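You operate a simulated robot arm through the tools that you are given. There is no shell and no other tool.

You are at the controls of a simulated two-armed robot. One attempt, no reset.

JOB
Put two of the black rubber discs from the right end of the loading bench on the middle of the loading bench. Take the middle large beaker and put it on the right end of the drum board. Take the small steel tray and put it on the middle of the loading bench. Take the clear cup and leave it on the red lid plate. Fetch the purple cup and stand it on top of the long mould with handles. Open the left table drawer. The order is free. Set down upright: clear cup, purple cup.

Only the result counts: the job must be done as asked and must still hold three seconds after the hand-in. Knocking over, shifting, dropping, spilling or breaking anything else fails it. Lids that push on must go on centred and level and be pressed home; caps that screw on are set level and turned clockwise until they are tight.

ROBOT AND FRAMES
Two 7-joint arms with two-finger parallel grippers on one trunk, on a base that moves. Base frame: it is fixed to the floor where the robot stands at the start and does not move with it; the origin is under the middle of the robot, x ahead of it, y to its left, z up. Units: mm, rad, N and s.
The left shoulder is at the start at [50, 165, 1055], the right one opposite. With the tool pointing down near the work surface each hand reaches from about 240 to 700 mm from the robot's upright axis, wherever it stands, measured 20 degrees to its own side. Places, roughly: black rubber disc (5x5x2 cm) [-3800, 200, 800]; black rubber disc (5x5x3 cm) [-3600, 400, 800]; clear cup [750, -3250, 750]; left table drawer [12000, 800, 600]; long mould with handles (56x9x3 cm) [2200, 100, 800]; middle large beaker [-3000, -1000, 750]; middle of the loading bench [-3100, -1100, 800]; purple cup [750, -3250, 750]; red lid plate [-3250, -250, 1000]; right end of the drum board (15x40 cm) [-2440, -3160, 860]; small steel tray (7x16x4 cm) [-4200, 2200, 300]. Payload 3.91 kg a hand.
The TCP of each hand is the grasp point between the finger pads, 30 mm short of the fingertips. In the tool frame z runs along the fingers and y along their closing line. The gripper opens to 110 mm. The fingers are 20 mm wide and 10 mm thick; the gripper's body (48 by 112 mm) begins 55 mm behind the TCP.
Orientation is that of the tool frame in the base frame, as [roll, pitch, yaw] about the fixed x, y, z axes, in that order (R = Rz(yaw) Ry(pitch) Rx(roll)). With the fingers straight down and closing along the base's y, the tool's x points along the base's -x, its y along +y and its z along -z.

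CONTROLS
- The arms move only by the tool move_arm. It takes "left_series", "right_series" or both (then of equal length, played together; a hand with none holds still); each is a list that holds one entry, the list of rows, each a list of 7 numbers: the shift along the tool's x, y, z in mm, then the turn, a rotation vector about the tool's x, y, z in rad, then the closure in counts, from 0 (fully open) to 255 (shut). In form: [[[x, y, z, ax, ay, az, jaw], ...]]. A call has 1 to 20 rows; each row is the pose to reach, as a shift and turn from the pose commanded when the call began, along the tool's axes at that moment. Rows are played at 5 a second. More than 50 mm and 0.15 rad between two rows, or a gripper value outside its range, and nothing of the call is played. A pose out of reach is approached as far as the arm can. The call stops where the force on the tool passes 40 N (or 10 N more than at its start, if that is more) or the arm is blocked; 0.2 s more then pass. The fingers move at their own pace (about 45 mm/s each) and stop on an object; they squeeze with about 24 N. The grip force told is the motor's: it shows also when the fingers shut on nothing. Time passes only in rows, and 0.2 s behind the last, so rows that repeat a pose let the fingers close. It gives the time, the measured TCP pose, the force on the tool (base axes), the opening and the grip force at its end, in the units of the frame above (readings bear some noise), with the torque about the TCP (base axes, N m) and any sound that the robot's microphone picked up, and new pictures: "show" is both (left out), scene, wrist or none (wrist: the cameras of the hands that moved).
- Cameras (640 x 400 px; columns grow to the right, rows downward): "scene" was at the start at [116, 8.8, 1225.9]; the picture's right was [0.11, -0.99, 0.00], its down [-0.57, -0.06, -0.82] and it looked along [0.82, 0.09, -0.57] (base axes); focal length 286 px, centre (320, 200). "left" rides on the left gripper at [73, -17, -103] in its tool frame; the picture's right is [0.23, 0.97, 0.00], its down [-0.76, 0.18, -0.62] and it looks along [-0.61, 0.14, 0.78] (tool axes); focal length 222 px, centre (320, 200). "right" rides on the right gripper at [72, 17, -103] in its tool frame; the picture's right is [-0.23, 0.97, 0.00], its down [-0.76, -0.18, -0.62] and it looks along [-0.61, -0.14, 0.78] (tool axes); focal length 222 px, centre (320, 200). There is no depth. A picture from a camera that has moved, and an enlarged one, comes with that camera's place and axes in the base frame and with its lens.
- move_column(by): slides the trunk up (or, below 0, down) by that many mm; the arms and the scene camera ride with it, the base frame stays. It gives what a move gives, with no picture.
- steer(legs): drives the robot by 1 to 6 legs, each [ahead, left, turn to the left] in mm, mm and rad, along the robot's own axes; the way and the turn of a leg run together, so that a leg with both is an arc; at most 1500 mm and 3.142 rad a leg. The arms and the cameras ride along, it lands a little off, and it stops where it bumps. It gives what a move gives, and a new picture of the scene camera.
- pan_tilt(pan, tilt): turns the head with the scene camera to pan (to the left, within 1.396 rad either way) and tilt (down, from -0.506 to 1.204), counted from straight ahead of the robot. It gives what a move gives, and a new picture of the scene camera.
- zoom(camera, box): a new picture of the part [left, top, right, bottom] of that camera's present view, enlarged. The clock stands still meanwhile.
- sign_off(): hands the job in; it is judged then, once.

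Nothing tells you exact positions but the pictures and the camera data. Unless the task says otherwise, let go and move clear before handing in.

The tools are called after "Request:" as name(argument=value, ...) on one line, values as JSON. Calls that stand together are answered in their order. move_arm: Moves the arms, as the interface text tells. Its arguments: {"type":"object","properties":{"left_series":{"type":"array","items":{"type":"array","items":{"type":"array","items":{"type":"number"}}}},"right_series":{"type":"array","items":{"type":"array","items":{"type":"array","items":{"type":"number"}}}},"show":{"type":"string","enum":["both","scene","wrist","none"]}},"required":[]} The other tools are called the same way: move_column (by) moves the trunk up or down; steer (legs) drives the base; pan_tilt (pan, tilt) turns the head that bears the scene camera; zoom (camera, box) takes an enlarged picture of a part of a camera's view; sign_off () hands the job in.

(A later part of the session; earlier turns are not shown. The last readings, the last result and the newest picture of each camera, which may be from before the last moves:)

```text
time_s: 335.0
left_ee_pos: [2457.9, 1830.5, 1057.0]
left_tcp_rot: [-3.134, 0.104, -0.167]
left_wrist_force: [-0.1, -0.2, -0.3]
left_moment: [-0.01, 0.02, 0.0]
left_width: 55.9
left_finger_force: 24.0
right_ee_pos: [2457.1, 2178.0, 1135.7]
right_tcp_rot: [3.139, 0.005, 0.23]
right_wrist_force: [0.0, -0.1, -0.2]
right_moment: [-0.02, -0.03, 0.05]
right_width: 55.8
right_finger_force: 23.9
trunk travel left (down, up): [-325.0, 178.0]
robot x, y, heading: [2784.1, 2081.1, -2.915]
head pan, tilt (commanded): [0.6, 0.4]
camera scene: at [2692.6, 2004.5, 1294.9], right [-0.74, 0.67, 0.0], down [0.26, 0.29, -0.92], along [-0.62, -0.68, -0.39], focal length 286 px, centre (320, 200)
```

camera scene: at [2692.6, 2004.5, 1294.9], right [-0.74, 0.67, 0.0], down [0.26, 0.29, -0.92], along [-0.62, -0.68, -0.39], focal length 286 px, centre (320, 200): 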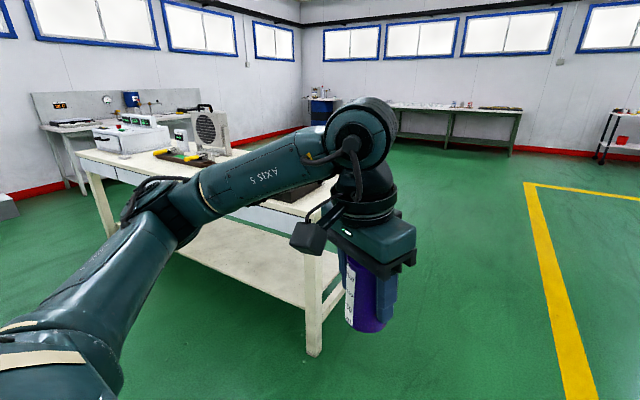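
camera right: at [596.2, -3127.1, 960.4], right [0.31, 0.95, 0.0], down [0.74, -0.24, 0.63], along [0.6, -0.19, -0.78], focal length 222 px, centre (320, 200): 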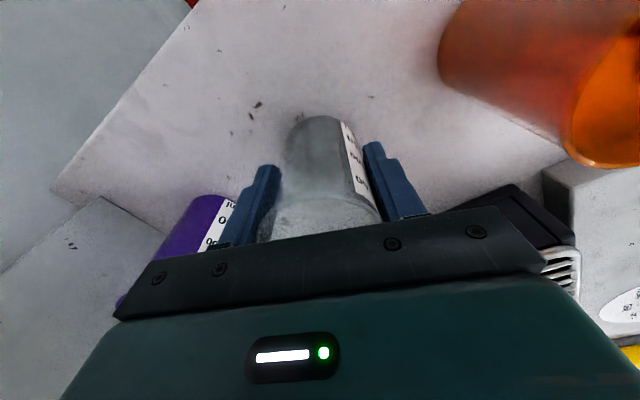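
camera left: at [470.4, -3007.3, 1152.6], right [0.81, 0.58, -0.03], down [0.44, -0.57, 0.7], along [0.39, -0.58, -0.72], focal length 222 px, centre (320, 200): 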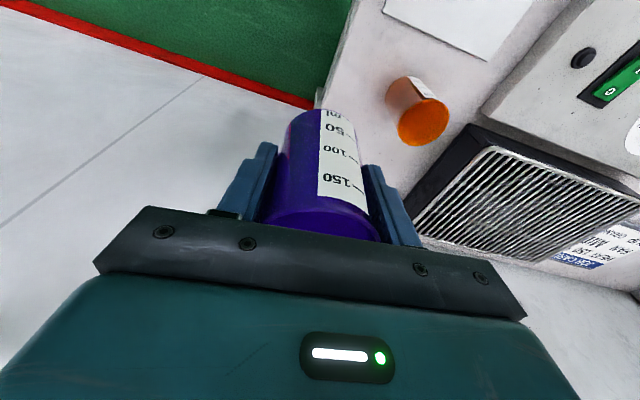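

Request:
zoom(camera="right", box=[0, 0, 640, 400])

Request:
zoom(camera="left", box=[0, 0, 640, 400])

Request:
steer(legs=[[0, 0, 0.08], [0, 1300, 0]])

Request:
pan_tilt(pan=0.2, tilt=0.5)

```text
1.00 times, centred on (320, 200) of right (not enlarged: the box is as wide or as high as the picture)
camera zoom: at [2532.1, 2180.4, 1238.6], right [0.0, -1.0, 0.0], down [-0.78, 0.0, 0.63], along [-0.63, 0.0, -0.78], focal length 222 px, centre (320, 200)
```

zoom: 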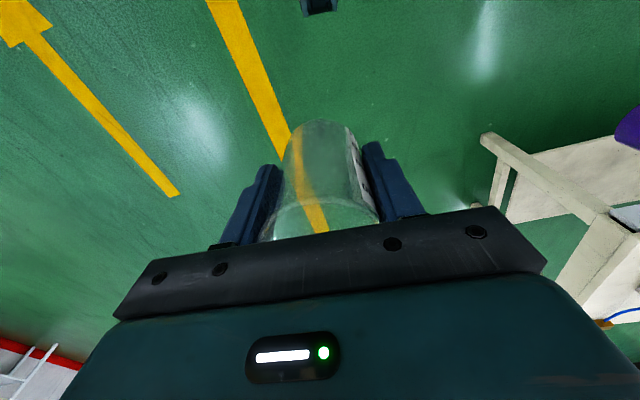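

```text
1.00 times, centred on (320, 200) of left (not enlarged: the box is as wide or as high as the picture)
camera zoom: at [2540.1, 1832.9, 1152.5], right [0.06, -1.0, -0.03], down [-0.71, -0.06, 0.7], along [-0.7, -0.02, -0.72], focal length 222 px, centre (320, 200)
```

zoom: 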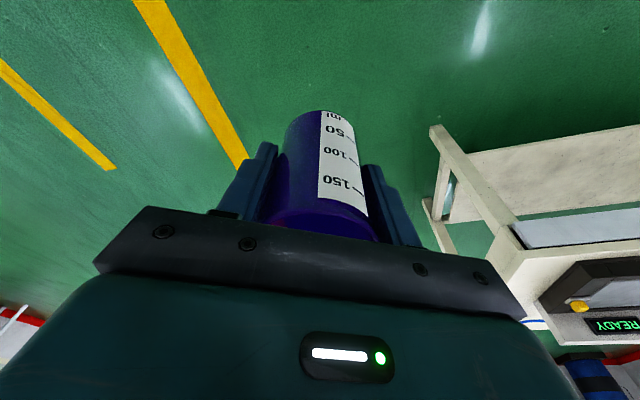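

```text
time_s: 346.9
left_ee_pos: [2872.9, 586.2, 1056.8]
left_tcp_rot: [-3.136, 0.103, -0.085]
left_wrist_force: [-0.7, 0.1, -0.3]
left_moment: [0.0, 0.03, -0.02]
left_width: 55.9
left_finger_force: 24.3
right_ee_pos: [2844.9, 931.7, 1135.3]
right_tcp_rot: [3.138, 0.005, 0.309]
right_wrist_force: [0.4, -0.1, -0.7]
right_moment: [0.0, 0.0, 0.02]
right_width: 55.6
right_finger_force: 24.5
trunk travel left (down, up): [-325.0, 178.0]
robot x, y, heading: [3175.4, 860.5, -2.832]
head pan, tilt (commanded): [0.6, 0.4]
camera scene: at [3092.7, 777.3, 1294.9], right [-0.79, 0.61, 0.0], down [0.24, 0.31, -0.92], along [-0.56, -0.73, -0.39], focal length 286 px, centre (320, 200)
```

scene: 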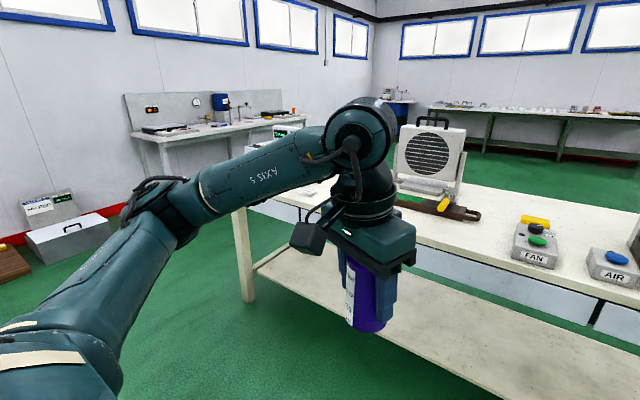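

```text
time_s: 347.8
left_ee_pos: [2871.6, 584.4, 1058.1]
left_tcp_rot: [-3.136, 0.103, -0.085]
left_wrist_force: [0.2, 0.8, -1.0]
left_moment: [-0.03, 0.01, 0.03]
left_width: 55.6
left_finger_force: 24.4
right_ee_pos: [2844.6, 933.0, 1135.5]
right_tcp_rot: [3.139, 0.005, 0.312]
right_wrist_force: [0.0, -0.4, 0.0]
right_moment: [-0.01, -0.02, -0.01]
right_width: 55.5
right_finger_force: 24.1
trunk travel left (down, up): [-325.0, 178.0]
robot x, y, heading: [3174.4, 861.3, -2.828]
head pan, tilt (commanded): [0.201, 0.499]
camera scene: at [3070.1, 805.9, 1285.8], right [-0.49, 0.87, 0.0], down [0.42, 0.23, -0.88], along [-0.76, -0.43, -0.48], focal length 286 px, centre (320, 200)
```

scene: 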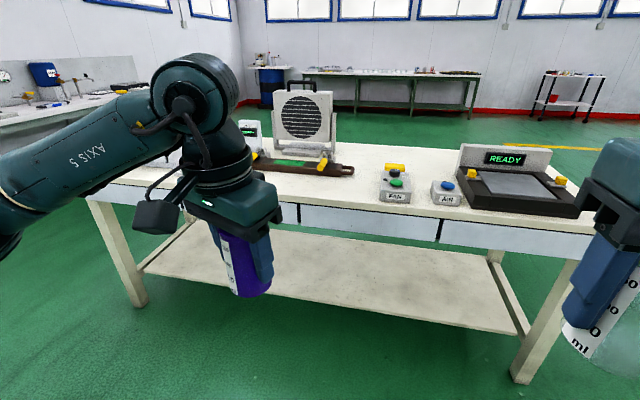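

Request:
zoom(camera="scene", box=[220, 70, 420, 220])

```text
2.67 times, centred on (320, 145) of scene
camera zoom: at [3070.1, 805.9, 1285.8], right [-0.49, 0.87, 0.0], down [0.42, 0.23, -0.88], along [-0.76, -0.43, -0.48], focal length 761 px, centre (320, 347)
```

zoom: 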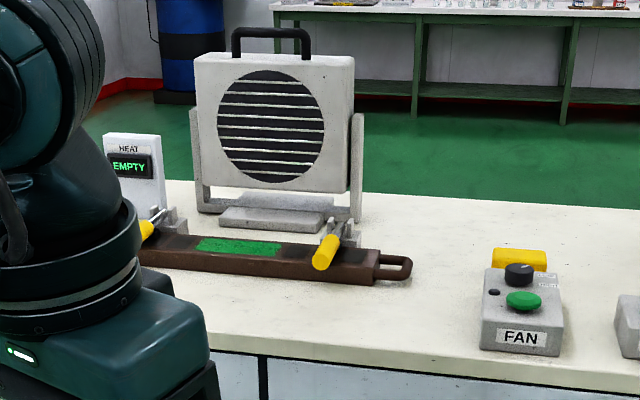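

The mould is the brown bar with a green patch in its middle, clamped with yellow handles, in front of the fan. Its middle is near [2107, 110]. I'll approach so the left hand can stand the purple cup there.

Request:
steer(legs=[[0, 223, 0], [400, 0, 0]])

Request:
pan_tilt(pan=0.0, tilt=0.6)

```text
time_s: 352.4
left_ee_pos: [2551.4, 255.8, 1055.7]
left_tcp_rot: [-3.135, 0.101, -0.097]
left_wrist_force: [-0.3, 0.3, -0.5]
left_moment: [0.0, -0.03, 0.01]
left_width: 55.8
left_finger_force: 24.2
right_ee_pos: [2527.7, 603.1, 1134.3]
right_tcp_rot: [3.138, 0.006, 0.299]
right_wrist_force: [-0.6, 0.6, -1.2]
right_moment: [0.02, 0.01, 0.0]
right_width: 56.2
right_finger_force: 24.2
trunk travel left (down, up): [-325.0, 178.0]
robot x, y, heading: [2860.1, 529.9, -2.841]
head pan, tilt (commanded): [0.201, 0.499]
camera scene: at [2752.8, 475.0, 1285.7], right [-0.48, 0.88, 0.0], down [0.42, 0.23, -0.88], along [-0.77, -0.42, -0.48], focal length 286 px, centre (320, 200)
```

scene: 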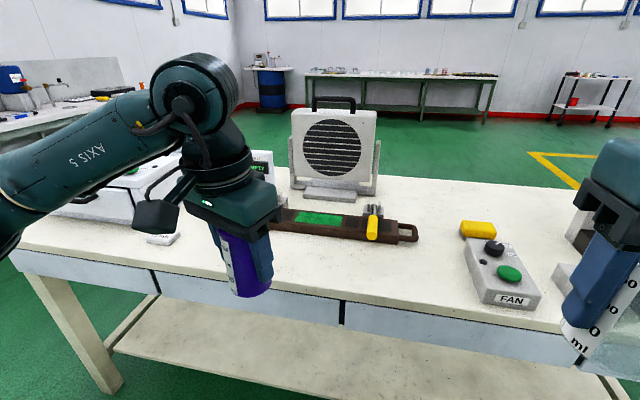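

```text
time_s: 353.2
left_ee_pos: [2552.4, 255.3, 1056.4]
left_tcp_rot: [-3.134, 0.104, -0.096]
left_wrist_force: [-0.7, -0.7, -0.6]
left_moment: [-0.01, -0.03, 0.01]
left_width: 56.0
left_finger_force: 23.9
right_ee_pos: [2528.7, 604.3, 1134.5]
right_tcp_rot: [3.138, 0.006, 0.3]
right_wrist_force: [1.1, 0.7, 0.7]
right_moment: [0.01, 0.0, 0.01]
right_width: 55.9
right_finger_force: 23.6
trunk travel left (down, up): [-325.0, 178.0]
robot x, y, heading: [2861.6, 529.7, -2.841]
head pan, tilt (commanded): [0.0, 0.6]
camera scene: at [2748.5, 492.6, 1276.7], right [-0.3, 0.95, 0.0], down [0.54, 0.17, -0.83], along [-0.79, -0.25, -0.56], focal length 286 px, centre (320, 200)
```

scene: 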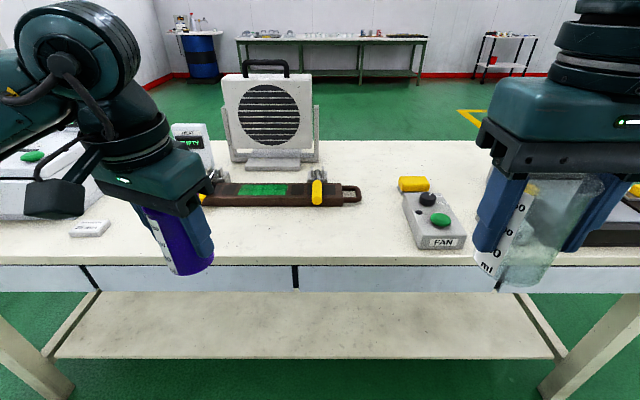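

Request:
zoom(camera="scene", box=[180, 140, 380, 265])

```text
3.20 times, centred on (280, 202) of scene
camera zoom: at [2748.5, 492.6, 1276.7], right [-0.3, 0.95, 0.0], down [0.54, 0.17, -0.83], along [-0.79, -0.25, -0.56], focal length 914 px, centre (448, 192)
```

zoom: 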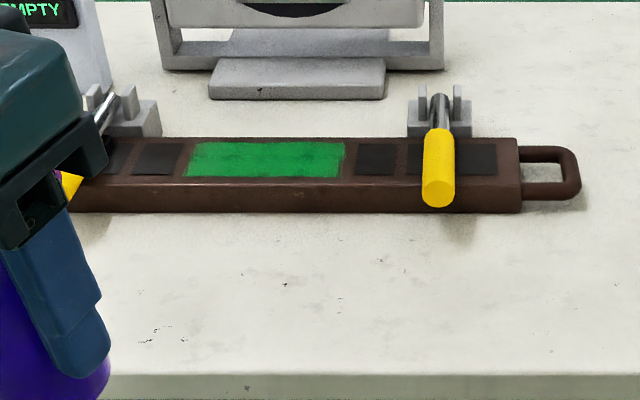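

Request:
steer(legs=[[180, 0, 0]])

Request:
move_arm(left_series=[[[-37, 16, 4, 0, 0, 0, 255], [-74, 32, 8, 0, 0, 0, 255], [-111, 48, 12, 0, 0, 0, 255], [-148, 64, 16, 0, 0, 0, 255], [-185, 80, 20, 0, 0, 0, 255]]], show="both")

```text
time_s: 354.7
left_ee_pos: [2382.1, 201.8, 1057.1]
left_tcp_rot: [-3.134, 0.101, -0.095]
left_wrist_force: [-1.1, -0.3, -0.4]
left_moment: [0.01, -0.04, 0.02]
left_width: 55.7
left_finger_force: 24.3
right_ee_pos: [2358.7, 548.4, 1134.3]
right_tcp_rot: [3.137, 0.003, 0.302]
right_wrist_force: [-1.1, -0.3, -0.3]
right_moment: [-0.01, -0.02, 0.0]
right_width: 55.6
right_finger_force: 24.7
trunk travel left (down, up): [-325.0, 178.0]
robot x, y, heading: [2692.9, 478.3, -2.837]
head pan, tilt (commanded): [0.0, 0.6]
camera scene: at [2577.6, 439.1, 1276.6], right [-0.3, 0.95, 0.0], down [0.54, 0.17, -0.82], along [-0.79, -0.25, -0.57], focal length 286 px, centre (320, 200)
```

scene: 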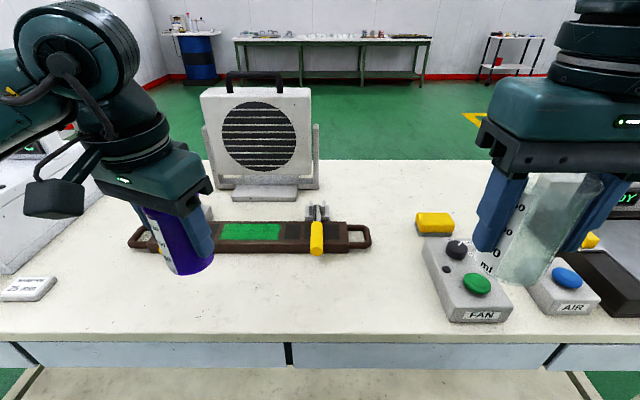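

```text
time_s: 355.9
left_ee_pos: [2189.3, 142.1, 1052.9]
left_tcp_rot: [-3.138, 0.103, -0.096]
left_wrist_force: [-0.1, -0.3, -0.3]
left_moment: [0.0, -0.02, -0.03]
left_width: 55.9
left_finger_force: 24.7
right_ee_pos: [2356.9, 550.1, 1133.5]
right_tcp_rot: [3.138, 0.005, 0.301]
right_wrist_force: [0.0, -1.1, -0.7]
right_moment: [-0.01, 0.0, 0.01]
right_width: 55.7
right_finger_force: 23.7
trunk travel left (down, up): [-325.0, 178.0]
robot x, y, heading: [2692.4, 475.4, -2.835]
head pan, tilt (commanded): [0.0, 0.6]
camera scene: at [2577.8, 439.5, 1276.6], right [-0.3, 0.95, 0.0], down [0.54, 0.17, -0.82], along [-0.79, -0.25, -0.57], focal length 286 px, centre (320, 200)
camera left: at [2271.4, 150.4, 1148.4], right [0.13, -0.99, -0.03], down [-0.71, -0.11, 0.7], along [-0.69, -0.07, -0.72], focal length 222 px, centre (320, 200)
```

scene: 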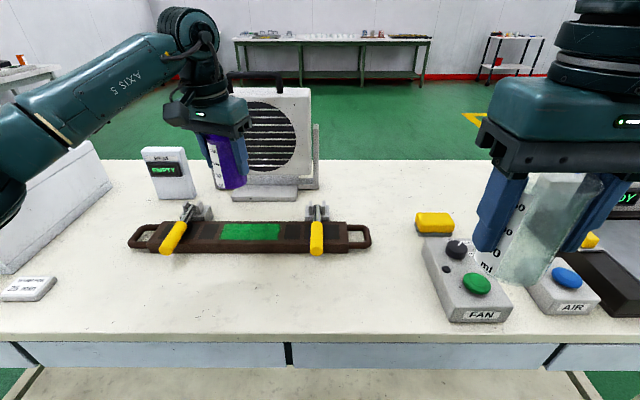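
left: 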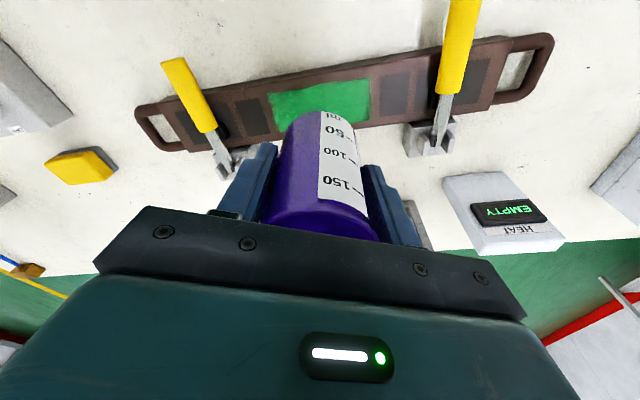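

From the wrist camera the mould top is about z 853, with the green middle near [2158, 144]. I'll move the cup over it and lower most of the way.

Request:
move_arm(left_series=[[[-16, 0, 12, 0, 0, 0, 255], [-31, 1, 25, 0, 0, 0, 255], [-27, 1, 60, 0, 0, 0, 255], [-23, 1, 95, 0, 0, 0, 255], [-20, 1, 115, 0, 0, 0, 255]]], show="both")

Request:
zoom(camera="scene", box=[100, 140, 380, 315])

```text
time_s: 357.1
left_ee_pos: [2157.6, 144.8, 942.2]
left_tcp_rot: [-3.136, 0.102, -0.095]
left_wrist_force: [-0.5, -0.6, -0.2]
left_moment: [-0.01, -0.01, 0.02]
left_width: 55.8
left_finger_force: 23.9
right_ee_pos: [2359.1, 550.2, 1134.7]
right_tcp_rot: [3.138, 0.004, 0.302]
right_wrist_force: [0.7, -0.4, 0.2]
right_moment: [0.04, 0.04, 0.01]
right_width: 55.7
right_finger_force: 24.1
trunk travel left (down, up): [-325.0, 178.0]
robot x, y, heading: [2692.4, 474.9, -2.839]
head pan, tilt (commanded): [0.0, 0.6]
camera scene: at [2578.1, 439.2, 1276.7], right [-0.3, 0.95, 0.0], down [0.54, 0.17, -0.82], along [-0.79, -0.25, -0.57], focal length 286 px, centre (320, 200)
camera left: at [2241.3, 152.5, 1037.1], right [0.13, -0.99, -0.03], down [-0.71, -0.12, 0.7], along [-0.69, -0.07, -0.72], focal length 222 px, centre (320, 200)
```

scene: 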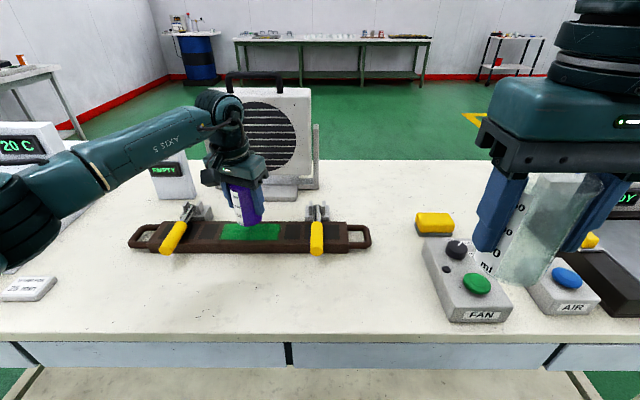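
left: 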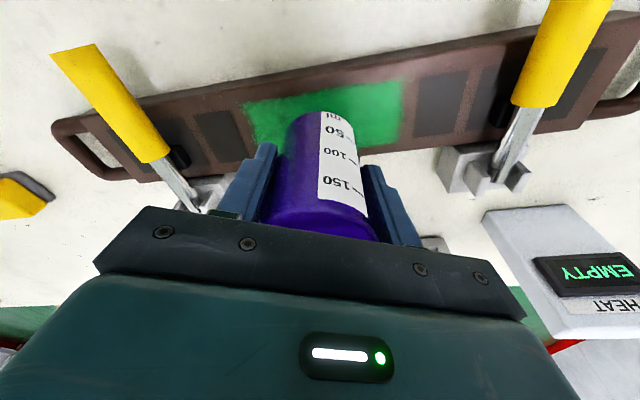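

```text
2.29 times, centred on (240, 228) of scene
camera zoom: at [2578.1, 439.2, 1276.7], right [-0.3, 0.95, 0.0], down [0.54, 0.17, -0.82], along [-0.79, -0.25, -0.57], focal length 653 px, centre (503, 137)
```

zoom: 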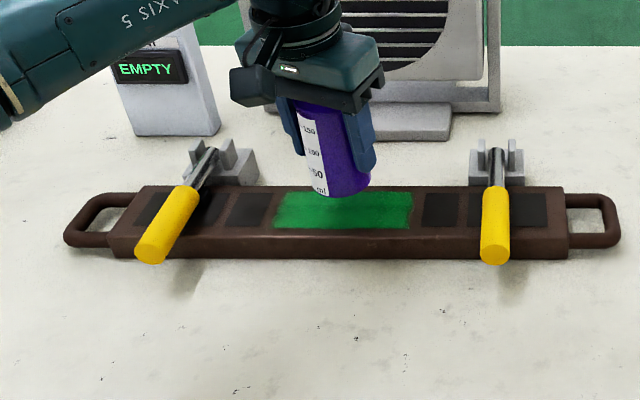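

The cup is above the green middle, upright. Lowering in small steps to contact.

Request:
move_arm(left_series=[[[1, 0, 10, 0, 0, 0, 255], [2, 0, 20, 0, 0, 0, 255], [2.5, 0, 25, 0, 0, 0, 255], [3, 0, 29, 0, 0, 0, 255]]], show="both")

```text
time_s: 358.1
left_ee_pos: [2158.4, 143.0, 914.8]
left_tcp_rot: [-3.136, 0.1, -0.093]
left_wrist_force: [-0.5, -0.1, -0.5]
left_moment: [-0.01, 0.02, 0.04]
left_width: 55.7
left_finger_force: 24.2
right_ee_pos: [2358.8, 550.1, 1134.8]
right_tcp_rot: [3.138, 0.004, 0.301]
right_wrist_force: [0.7, -0.1, -0.3]
right_moment: [0.03, -0.03, 0.0]
right_width: 55.9
right_finger_force: 24.0
trunk travel left (down, up): [-325.0, 178.0]
robot x, y, heading: [2691.5, 475.2, -2.838]
head pan, tilt (commanded): [0.0, 0.6]
camera scene: at [2578.2, 439.3, 1276.7], right [-0.3, 0.95, 0.0], down [0.54, 0.17, -0.83], along [-0.79, -0.25, -0.56], focal length 286 px, centre (320, 200)
camera left: at [2241.7, 151.1, 1009.1], right [0.13, -0.99, -0.03], down [-0.71, -0.12, 0.7], along [-0.69, -0.07, -0.72], focal length 222 px, centre (320, 200)
```

scene: 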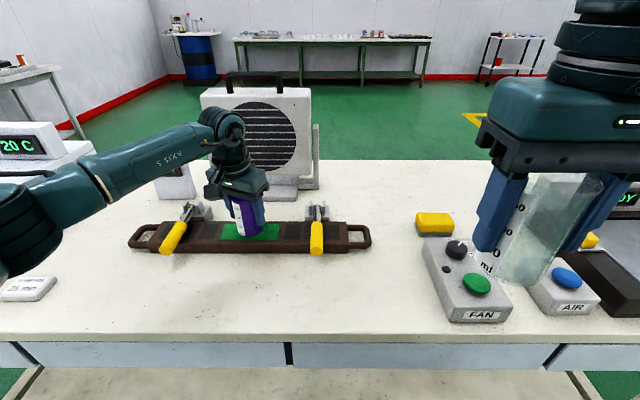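
left: 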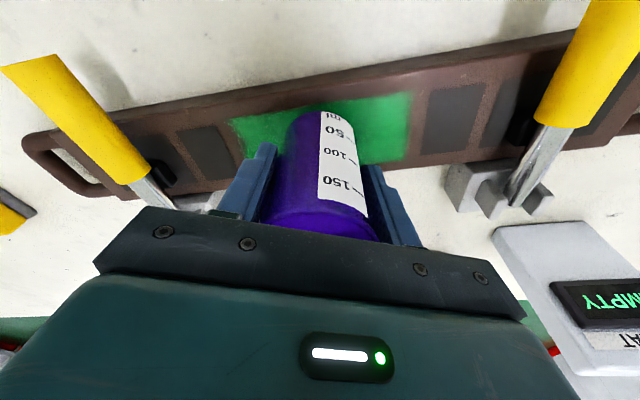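

Request:
move_arm(left_series=[[[0.3, 0, 3, 0, 0, 0, 255], [0.6, 0, 6, 0, 0, 0, 255]]], show="none")

```text
time_s: 358.7
left_ee_pos: [2158.0, 143.9, 907.8]
left_tcp_rot: [-3.134, 0.103, -0.093]
left_wrist_force: [0.1, 0.5, -0.4]
left_moment: [0.03, -0.04, -0.02]
left_width: 56.0
left_finger_force: 23.8
right_ee_pos: [2358.1, 549.8, 1134.2]
right_tcp_rot: [3.14, 0.005, 0.302]
right_wrist_force: [-0.1, 0.1, -0.1]
right_moment: [0.0, 0.01, 0.0]
right_width: 56.0
right_finger_force: 24.2
trunk travel left (down, up): [-325.0, 178.0]
robot x, y, heading: [2687.8, 474.5, -2.836]
head pan, tilt (commanded): [0.0, 0.6]
```

Request:
move_arm(left_series=[[[0.3, 0, 3, 0, 0, 0, 255], [0.6, 0, 6, 0, 0, 0, 255], [0.8, 0, 8, 0, 0, 0, 255]]], show="wrist")

```text
time_s: 359.5
left_ee_pos: [2158.8, 143.4, 900.4]
left_tcp_rot: [-3.135, 0.107, -0.095]
left_wrist_force: [0.3, -1.3, 16.0]
left_moment: [-0.1, 0.14, 0.0]
left_width: 56.1
left_finger_force: 24.1
right_ee_pos: [2360.3, 550.2, 1135.8]
right_tcp_rot: [3.137, 0.007, 0.303]
right_wrist_force: [1.0, 0.7, 0.0]
right_moment: [-0.01, 0.02, -0.05]
right_width: 55.9
right_finger_force: 23.7
trunk travel left (down, up): [-325.0, 178.0]
robot x, y, heading: [2690.4, 475.8, -2.838]
head pan, tilt (commanded): [0.0, 0.6]
camera left: at [2242.3, 152.1, 997.3], right [0.13, -0.99, -0.03], down [-0.7, -0.12, 0.7], along [-0.7, -0.07, -0.71], focal length 222 px, centre (320, 200)
```

left: 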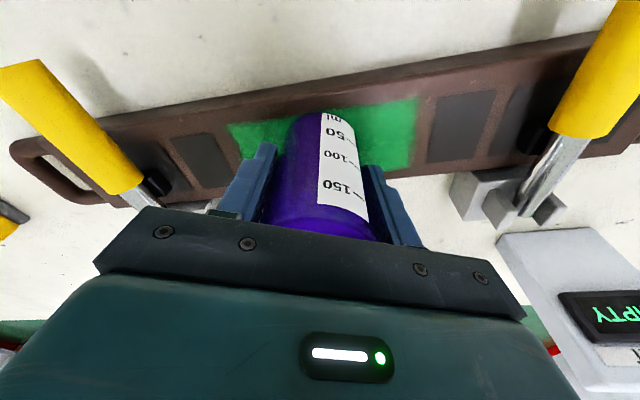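

Request:
zoom(camera="left", box=[200, 40, 460, 240])

Request:
zoom(camera="scene", box=[180, 180, 320, 268])

```text
2.00 times, centred on (330, 140) of left
camera zoom: at [2242.3, 152.1, 997.3], right [0.13, -0.99, -0.03], down [-0.7, -0.12, 0.7], along [-0.7, -0.07, -0.71], focal length 444 px, centre (300, 320)
```

zoom: 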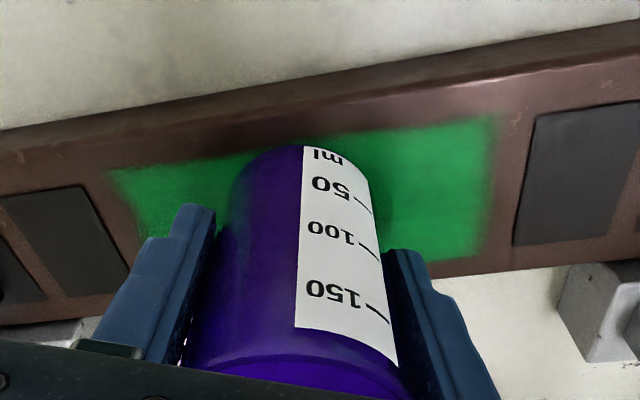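

```text
4.55 times, centred on (250, 224) of scene
camera zoom: at [2579.6, 440.1, 1277.1], right [-0.3, 0.95, 0.0], down [0.54, 0.17, -0.83], along [-0.79, -0.25, -0.56], focal length 1298 px, centre (638, 91)
```

zoom: 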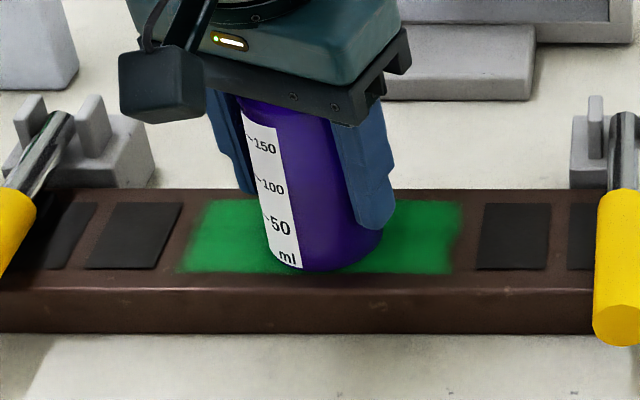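

The cup base is centred on the mould's top. I'll ease the pressure, open the fingers, and lift vertically off.

Request:
move_arm(left_series=[[[-0.1, 0, -1.5, 0, 0, 0, 255], [-0.1, 0, -1.5, 0, 0, 0, 180], [-0.1, 0, -1.5, 0, 0, 0, 60], [-0.1, 0, -1.5, 0, 0, 0, 0], [-0.1, 0, -1.5, 0, 0, 0, 0], [-0.1, 0, -1.5, 0, 0, 0, 0], [-2, 0, -20, 0, 0, 0, 0], [-5, 0, -50, 0, 0, 0, 0], [-9, 0, -90, 0, 0, 0, 0], [-13, 0, -130, 0, 0, 0, 0]]], show="both")

```text
time_s: 361.7
left_ee_pos: [2158.5, 141.9, 1032.0]
left_tcp_rot: [-3.135, 0.102, -0.095]
left_wrist_force: [-0.4, -0.8, -0.1]
left_moment: [0.0, 0.0, 0.03]
left_width: 110.0
left_finger_force: 0.0
right_ee_pos: [2358.4, 550.4, 1135.3]
right_tcp_rot: [3.137, 0.005, 0.301]
right_wrist_force: [1.0, 0.1, 0.0]
right_moment: [0.0, 0.03, 0.0]
right_width: 56.0
right_finger_force: 24.0
trunk travel left (down, up): [-325.0, 178.0]
robot x, y, heading: [2690.5, 474.5, -2.834]
head pan, tilt (commanded): [0.0, 0.6]
camera scene: at [2578.4, 439.7, 1276.7], right [-0.3, 0.95, 0.0], down [0.54, 0.17, -0.83], along [-0.79, -0.25, -0.56], focal length 286 px, centre (320, 200)
camera left: at [2241.0, 150.5, 1127.2], right [0.13, -0.99, -0.03], down [-0.71, -0.12, 0.7], along [-0.69, -0.07, -0.72], focal length 222 px, centre (320, 200)
```

scene: 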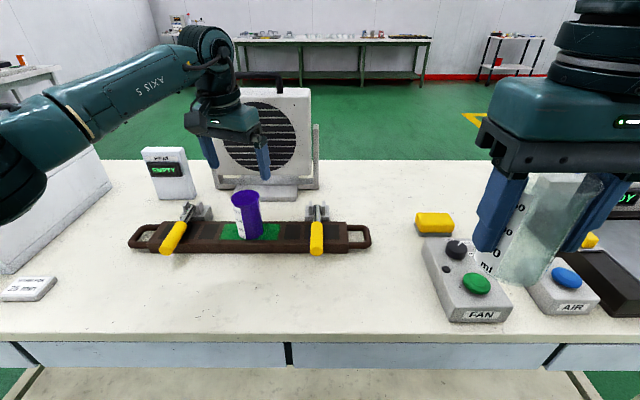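
left: 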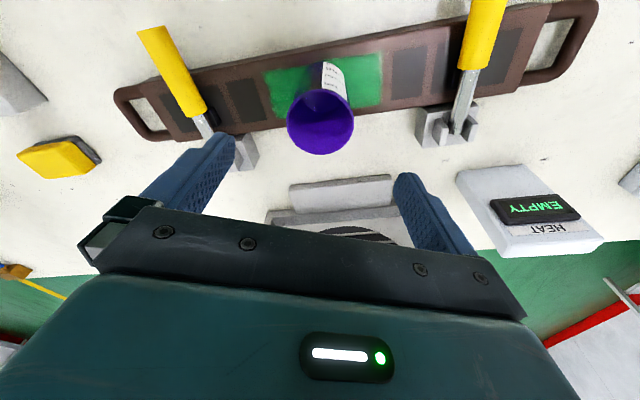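

Purple cup stands upright on the mould. I'll retract the left hand and back off from the table.

Request:
move_arm(left_series=[[[28, -14, -22, 0, 0, -0.05, 0], [65, -30, -40, 0, 0, -0.12, 0], [100, -46, -55, 0, 0.02, -0.19, 0], [135, -62, -68, 0, 0.04, -0.26, 0], [170, -76, -78, 0, 0.07, -0.33, 0], [195, -86, -84, 0, 0.1, -0.4, 0]]], show="none")

Request:
steer(legs=[[-650, 0, 0], [0, -1400, 0], [0, -200, 0]])

```text
time_s: 363.1
left_ee_pos: [2368.4, 208.4, 1096.3]
left_tcp_rot: [-3.115, -0.007, 0.306]
left_wrist_force: [-0.8, 0.9, -0.6]
left_moment: [0.03, -0.01, -0.01]
left_width: 110.0
left_finger_force: 0.0
right_ee_pos: [2358.6, 549.7, 1134.5]
right_tcp_rot: [3.138, 0.005, 0.301]
right_wrist_force: [-0.4, 0.3, 0.0]
right_moment: [-0.03, 0.0, 0.0]
right_width: 56.0
right_finger_force: 23.7
trunk travel left (down, up): [-325.0, 178.0]
robot x, y, heading: [2690.3, 472.8, -2.84]
head pan, tilt (commanded): [0.0, 0.6]
```

```text
time_s: 380.8
left_ee_pos: [2494.0, 1931.8, 1095.4]
left_tcp_rot: [-3.115, -0.005, 0.318]
left_wrist_force: [0.4, -0.1, 0.9]
left_moment: [0.02, -0.02, -0.01]
left_width: 110.1
left_finger_force: 0.0
right_ee_pos: [2477.7, 2273.0, 1134.7]
right_tcp_rot: [3.139, 0.005, 0.32]
right_wrist_force: [-0.3, 0.9, -0.1]
right_moment: [-0.02, 0.01, 0.04]
right_width: 55.9
right_finger_force: 23.8
trunk travel left (down, up): [-325.0, 178.0]
robot x, y, heading: [2814.6, 2200.4, -2.818]
head pan, tilt (commanded): [0.0, 0.6]
camera scene: at [2699.7, 2165.9, 1276.7], right [-0.31, 0.95, 0.0], down [0.54, 0.18, -0.83], along [-0.78, -0.26, -0.56], focal length 286 px, centre (320, 200)
```

scene: 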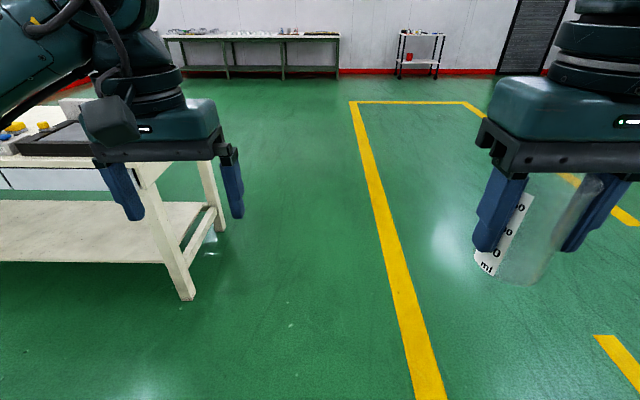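

Now I'll drive across to the loading bench to set the clear cup on the red lid plate.

Request:
steer(legs=[[0, -200, 0], [1400, 0, 0], [1400, 0, 0], [1350, 350, 0], [1100, 444, 0]])

```text
time_s: 408.5
left_ee_pos: [-2322.2, -263.9, 1094.3]
left_tcp_rot: [-3.116, -0.006, 0.29]
left_wrist_force: [-0.5, 0.2, 0.2]
left_moment: [0.01, -0.02, 0.01]
left_width: 110.1
left_finger_force: 0.0
right_ee_pos: [-2329.0, 76.5, 1134.1]
right_tcp_rot: [3.139, 0.004, 0.291]
right_wrist_force: [0.1, -0.7, -0.8]
right_moment: [-0.01, -0.01, -0.01]
right_width: 56.0
right_finger_force: 24.8
trunk travel left (down, up): [-325.0, 178.0]
robot x, y, heading: [-1996.5, -1.1, -2.85]
head pan, tilt (commanded): [0.0, 0.6]
camera scene: at [-2109.6, -36.4, 1276.7], right [-0.29, 0.96, 0.0], down [0.54, 0.16, -0.82], along [-0.79, -0.24, -0.57], focal length 286 px, centre (320, 200)
```

scene: 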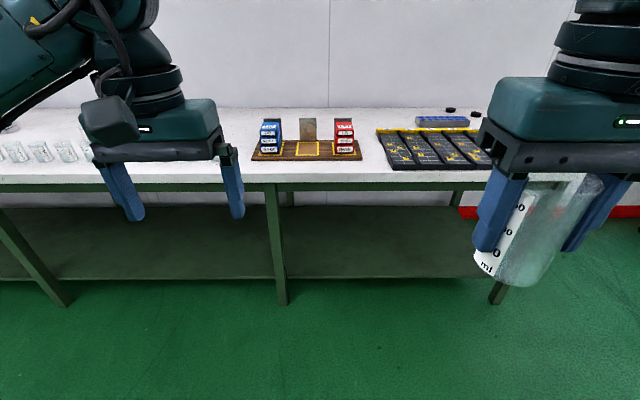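

Request:
zoom(camera="scene", box=[230, 100, 390, 180])

```text
4.00 times, centred on (310, 140) of scene
camera zoom: at [-2109.6, -36.4, 1276.7], right [-0.29, 0.96, 0.0], down [0.54, 0.16, -0.82], along [-0.79, -0.24, -0.57], focal length 1142 px, centre (360, 440)
```

zoom: 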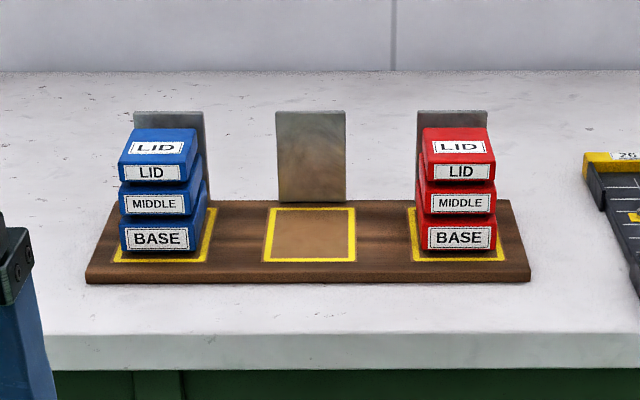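

The red LID plate lies on top of the red stack at about [-3132, -248], top near z 900. I'll drive in so it's in the right hand's reach.

Request:
steer(legs=[[350, 80, 0]])

Request:
zoom(camera="scene", box=[260, 100, 460, 225])

```text
time_s: 410.8
left_ee_pos: [-2638.5, -437.9, 1094.5]
left_tcp_rot: [-3.115, -0.006, 0.288]
left_wrist_force: [0.2, -0.2, -0.7]
left_moment: [0.02, 0.0, 0.0]
left_width: 109.9
left_finger_force: 0.1
right_ee_pos: [-2643.3, -98.1, 1135.2]
right_tcp_rot: [3.139, 0.006, 0.286]
right_wrist_force: [0.3, -0.4, -0.1]
right_moment: [0.04, 0.04, -0.01]
right_width: 56.1
right_finger_force: 23.4
trunk travel left (down, up): [-325.0, 178.0]
robot x, y, heading: [-2309.7, -179.3, -2.851]
head pan, tilt (commanded): [0.0, 0.6]
camera scene: at [-2424.8, -212.5, 1276.6], right [-0.28, 0.96, 0.0], down [0.54, 0.16, -0.82], along [-0.79, -0.23, -0.57], focal length 286 px, centre (320, 200)
```

scene: 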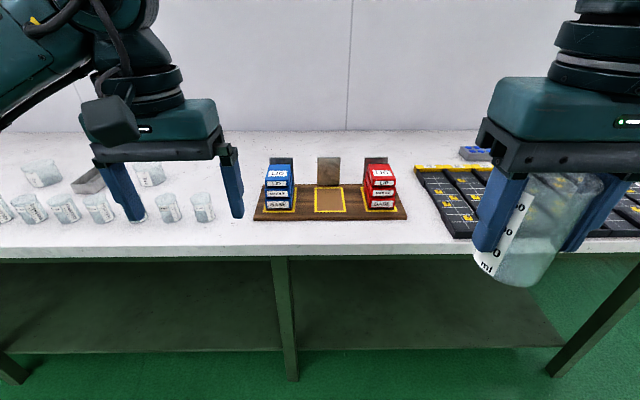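

```text
3.20 times, centred on (360, 162) of scene
camera zoom: at [-2424.8, -212.5, 1276.6], right [-0.28, 0.96, 0.0], down [0.54, 0.16, -0.82], along [-0.79, -0.23, -0.57], focal length 914 px, centre (192, 320)
```

zoom: 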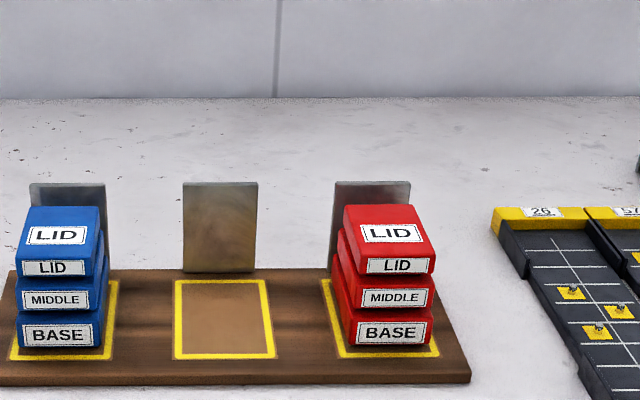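

Request:
steer(legs=[[200, 0, 0]])

Request:
move_arm(right_series=[[[-40, 0, 0, 0, 0, 0, 255], [-80, 0, 0, 0, 0, 0, 255], [-120, 0, 5, 0, 0, 0, 255], [-160, 0, 15, 0, 0, 0, 255], [-200, 0, 30, 0, 0, 0, 255], [-240, 0, 45, 0, 0, 0, 255]]], show="both")

```text
time_s: 412.4
left_ee_pos: [-2828.1, -495.0, 1096.1]
left_tcp_rot: [-3.116, -0.004, 0.288]
left_wrist_force: [0.4, 0.5, -1.1]
left_moment: [0.0, 0.0, -0.02]
left_width: 109.8
left_finger_force: 0.1
right_ee_pos: [-2831.3, -154.6, 1134.5]
right_tcp_rot: [3.136, 0.005, 0.286]
right_wrist_force: [0.1, 0.4, 0.1]
right_moment: [-0.02, -0.03, -0.01]
right_width: 55.9
right_finger_force: 23.9
trunk travel left (down, up): [-325.0, 178.0]
robot x, y, heading: [-2497.1, -236.1, -2.853]
head pan, tilt (commanded): [0.0, 0.6]
camera scene: at [-2614.5, -268.6, 1276.6], right [-0.28, 0.96, 0.0], down [0.54, 0.16, -0.82], along [-0.79, -0.23, -0.57], focal length 286 px, centre (320, 200)
```

scene: 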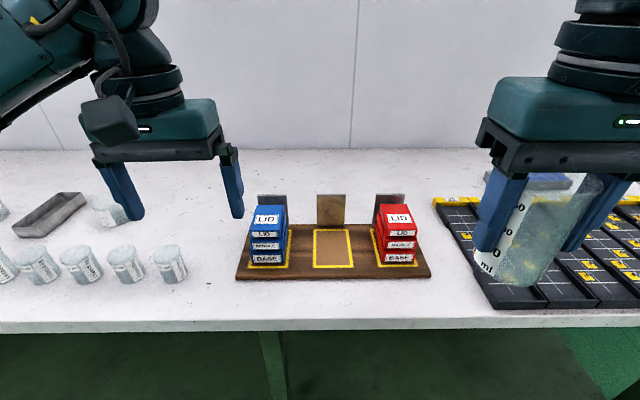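

```text
time_s: 413.8
left_ee_pos: [-2828.4, -495.6, 1094.7]
left_tcp_rot: [-3.115, -0.006, 0.287]
left_wrist_force: [-0.6, -0.1, 0.7]
left_moment: [0.02, 0.0, 0.0]
left_width: 110.0
left_finger_force: 0.0
right_ee_pos: [-3063.8, -221.0, 1092.1]
right_tcp_rot: [3.139, 0.005, 0.288]
right_wrist_force: [-0.9, -0.7, -0.6]
right_moment: [0.0, -0.02, 0.02]
right_width: 55.9
right_finger_force: 24.2
trunk travel left (down, up): [-325.0, 178.0]
robot x, y, heading: [-2496.4, -233.9, -2.854]
head pan, tilt (commanded): [0.0, 0.6]
camera scene: at [-2614.3, -268.8, 1276.6], right [-0.28, 0.96, 0.0], down [0.54, 0.16, -0.82], along [-0.79, -0.23, -0.57], focal length 286 px, centre (320, 200)
camera right: at [-2990.1, -215.7, 1194.8], right [0.06, -1.0, 0.0], down [-0.78, -0.04, 0.63], along [-0.63, -0.04, -0.78], focal length 222 px, centre (320, 200)
```

scene: 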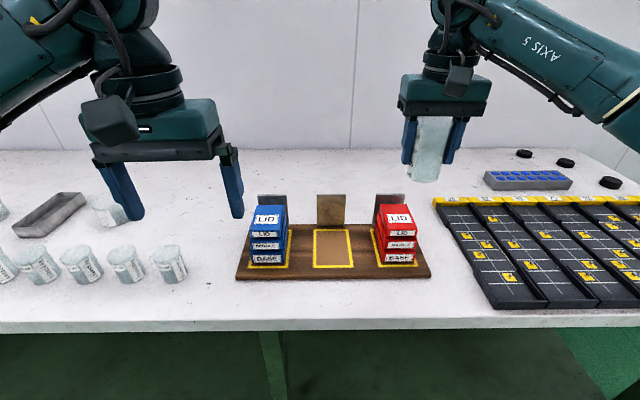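
right: 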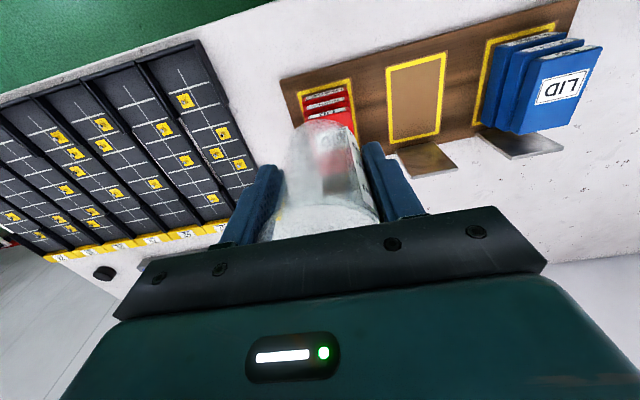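

Request:
zoom(camera="scene", box=[340, 180, 460, 280])

Request:
move_arm(right_series=[[[-24, 2, 20, 0, 0, 0, 255], [-48, 4, 45, 0, 0, 0, 255], [-72, 6, 75, 0, 0, 0, 255], [-73, 6.5, 100, 0, 0, 0, 255]]], show="both")

Request:
zoom(camera="scene", box=[340, 130, 460, 280])

Request:
zoom(camera="right", box=[200, 40, 460, 240])

```text
4.00 times, centred on (400, 230) of scene
camera zoom: at [-2614.3, -268.8, 1276.6], right [-0.28, 0.96, 0.0], down [0.54, 0.16, -0.82], along [-0.79, -0.23, -0.57], focal length 1142 px, centre (0, 80)
```

zoom: 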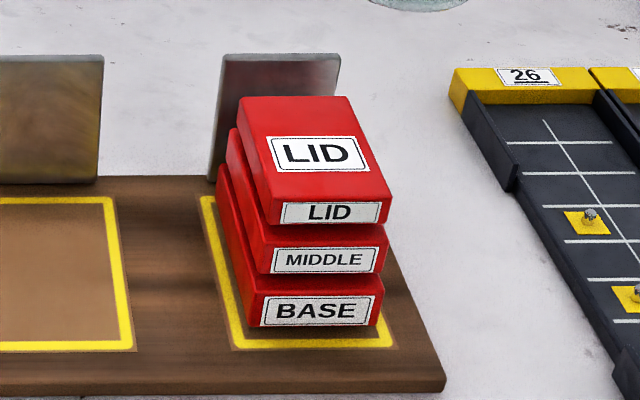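

```text
time_s: 414.8
left_ee_pos: [-2826.9, -494.8, 1095.0]
left_tcp_rot: [-3.116, -0.005, 0.287]
left_wrist_force: [0.0, 0.1, -0.4]
left_moment: [0.01, 0.0, 0.01]
left_width: 110.0
left_finger_force: 0.0
right_ee_pos: [-3132.4, -247.2, 989.9]
right_tcp_rot: [3.137, 0.005, 0.288]
right_wrist_force: [0.5, 0.1, -0.4]
right_moment: [-0.03, -0.02, 0.01]
right_width: 56.0
right_finger_force: 23.4
trunk travel left (down, up): [-325.0, 178.0]
robot x, y, heading: [-2500.8, -234.6, -2.856]
head pan, tilt (commanded): [0.0, 0.6]
camera scene: at [-2614.0, -268.3, 1276.7], right [-0.28, 0.96, 0.0], down [0.54, 0.16, -0.82], along [-0.79, -0.23, -0.57], focal length 286 px, centre (320, 200)
camera right: at [-3056.9, -242.2, 1094.5], right [0.06, -1.0, 0.0], down [-0.78, -0.04, 0.63], along [-0.63, -0.04, -0.78], focal length 222 px, centre (320, 200)
```

scene: 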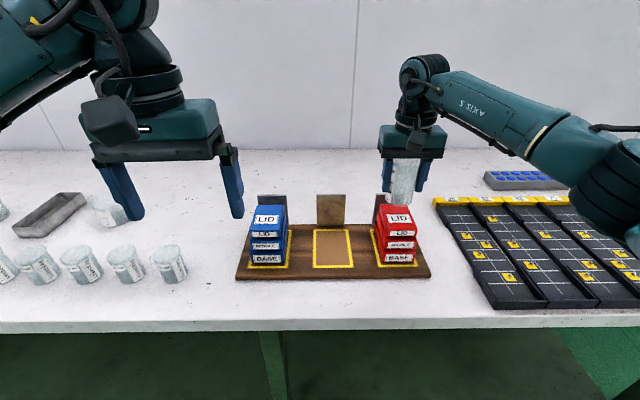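
right: 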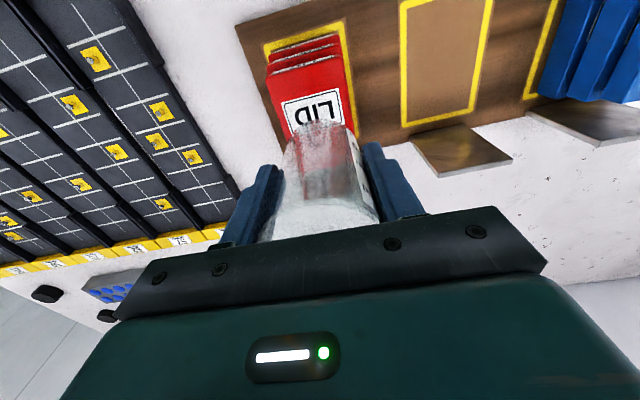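

```text
2.67 times, centred on (400, 205) of scene
camera zoom: at [-2614.0, -268.3, 1276.7], right [-0.28, 0.96, 0.0], down [0.54, 0.16, -0.82], along [-0.79, -0.23, -0.57], focal length 761 px, centre (107, 187)
```

zoom: 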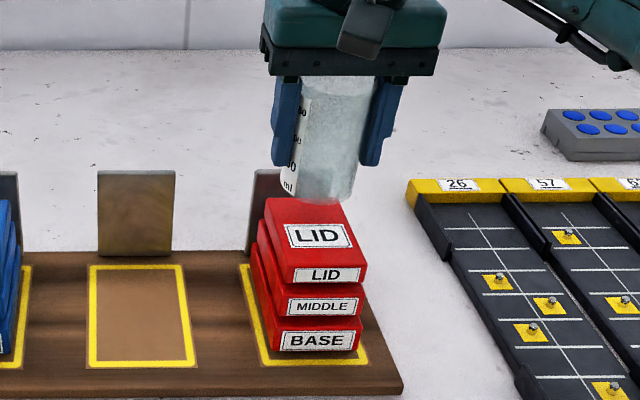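

```text
2.00 times, centred on (330, 140) of right
camera zoom: at [-3056.9, -242.2, 1094.5], right [0.06, -1.0, 0.0], down [-0.78, -0.04, 0.63], along [-0.63, -0.04, -0.78], focal length 444 px, centre (300, 320)
```

zoom: 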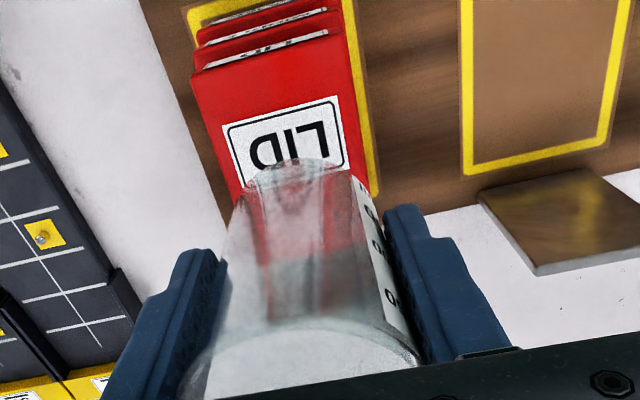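

The cup is nearly centred over the red LID plate (top about z 900). I'll nudge 2 mm right, 3 mm back, and lower further.

Request:
move_arm(right_series=[[[3, -2, 8, 0, 0, 0, 255], [3, -2, 18, 0, 0, 0, 255], [3, -2, 25, 0, 0, 0, 255]]], show="both")

Request:
zoom(camera="scene", box=[340, 130, 460, 280])

Request:
zoom(camera="right", box=[200, 40, 460, 240])

```text
time_s: 415.6
left_ee_pos: [-2826.8, -493.8, 1095.3]
left_tcp_rot: [-3.116, -0.004, 0.29]
left_wrist_force: [-0.4, -0.3, -0.1]
left_moment: [0.0, 0.01, -0.04]
left_width: 110.2
left_finger_force: 0.2
right_ee_pos: [-3126.9, -247.0, 966.0]
right_tcp_rot: [3.136, 0.005, 0.287]
right_wrist_force: [0.4, -0.3, -0.4]
right_moment: [0.01, -0.03, 0.01]
right_width: 55.7
right_finger_force: 24.2
trunk travel left (down, up): [-325.0, 178.0]
robot x, y, heading: [-2501.0, -232.1, -2.859]
head pan, tilt (commanded): [0.0, 0.6]
camera scene: at [-2613.9, -268.4, 1276.7], right [-0.28, 0.96, 0.0], down [0.54, 0.16, -0.83], along [-0.79, -0.23, -0.56], focal length 286 px, centre (320, 200)
camera right: at [-3054.0, -241.3, 1070.3], right [0.06, -1.0, 0.0], down [-0.78, -0.04, 0.63], along [-0.63, -0.04, -0.78], focal length 222 px, centre (320, 200)
```

scene: 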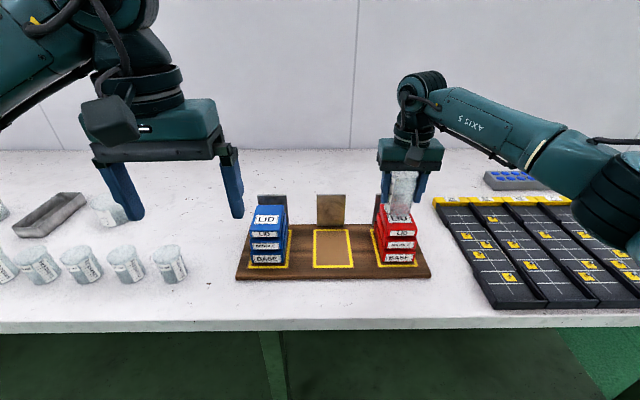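
right: 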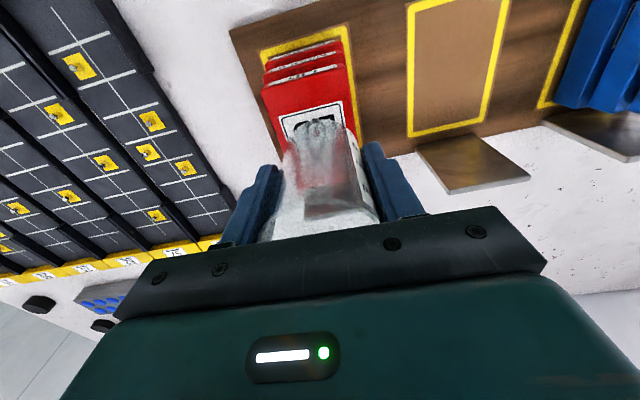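

```text
2.67 times, centred on (400, 205) of scene
camera zoom: at [-2613.9, -268.4, 1276.7], right [-0.28, 0.96, 0.0], down [0.54, 0.16, -0.83], along [-0.79, -0.23, -0.56], focal length 761 px, centre (107, 187)
```

zoom: 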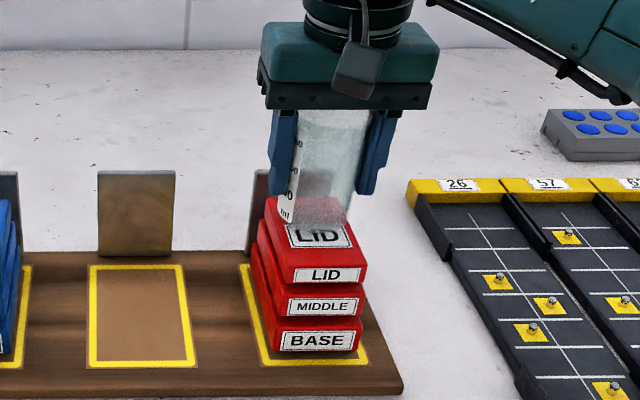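

```text
2.00 times, centred on (330, 140) of right
camera zoom: at [-3054.0, -241.3, 1070.3], right [0.06, -1.0, 0.0], down [-0.78, -0.04, 0.63], along [-0.63, -0.04, -0.78], focal length 444 px, centre (300, 320)
```

zoom: 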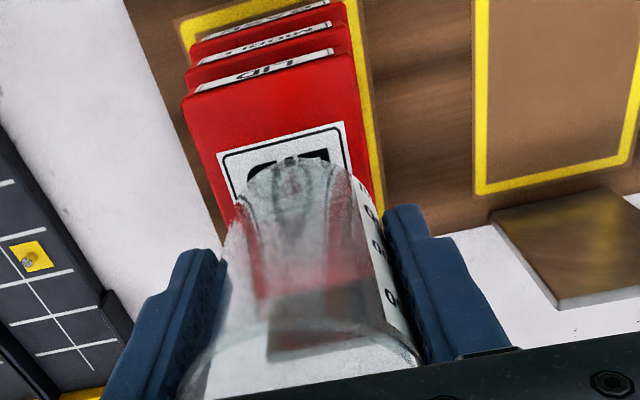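

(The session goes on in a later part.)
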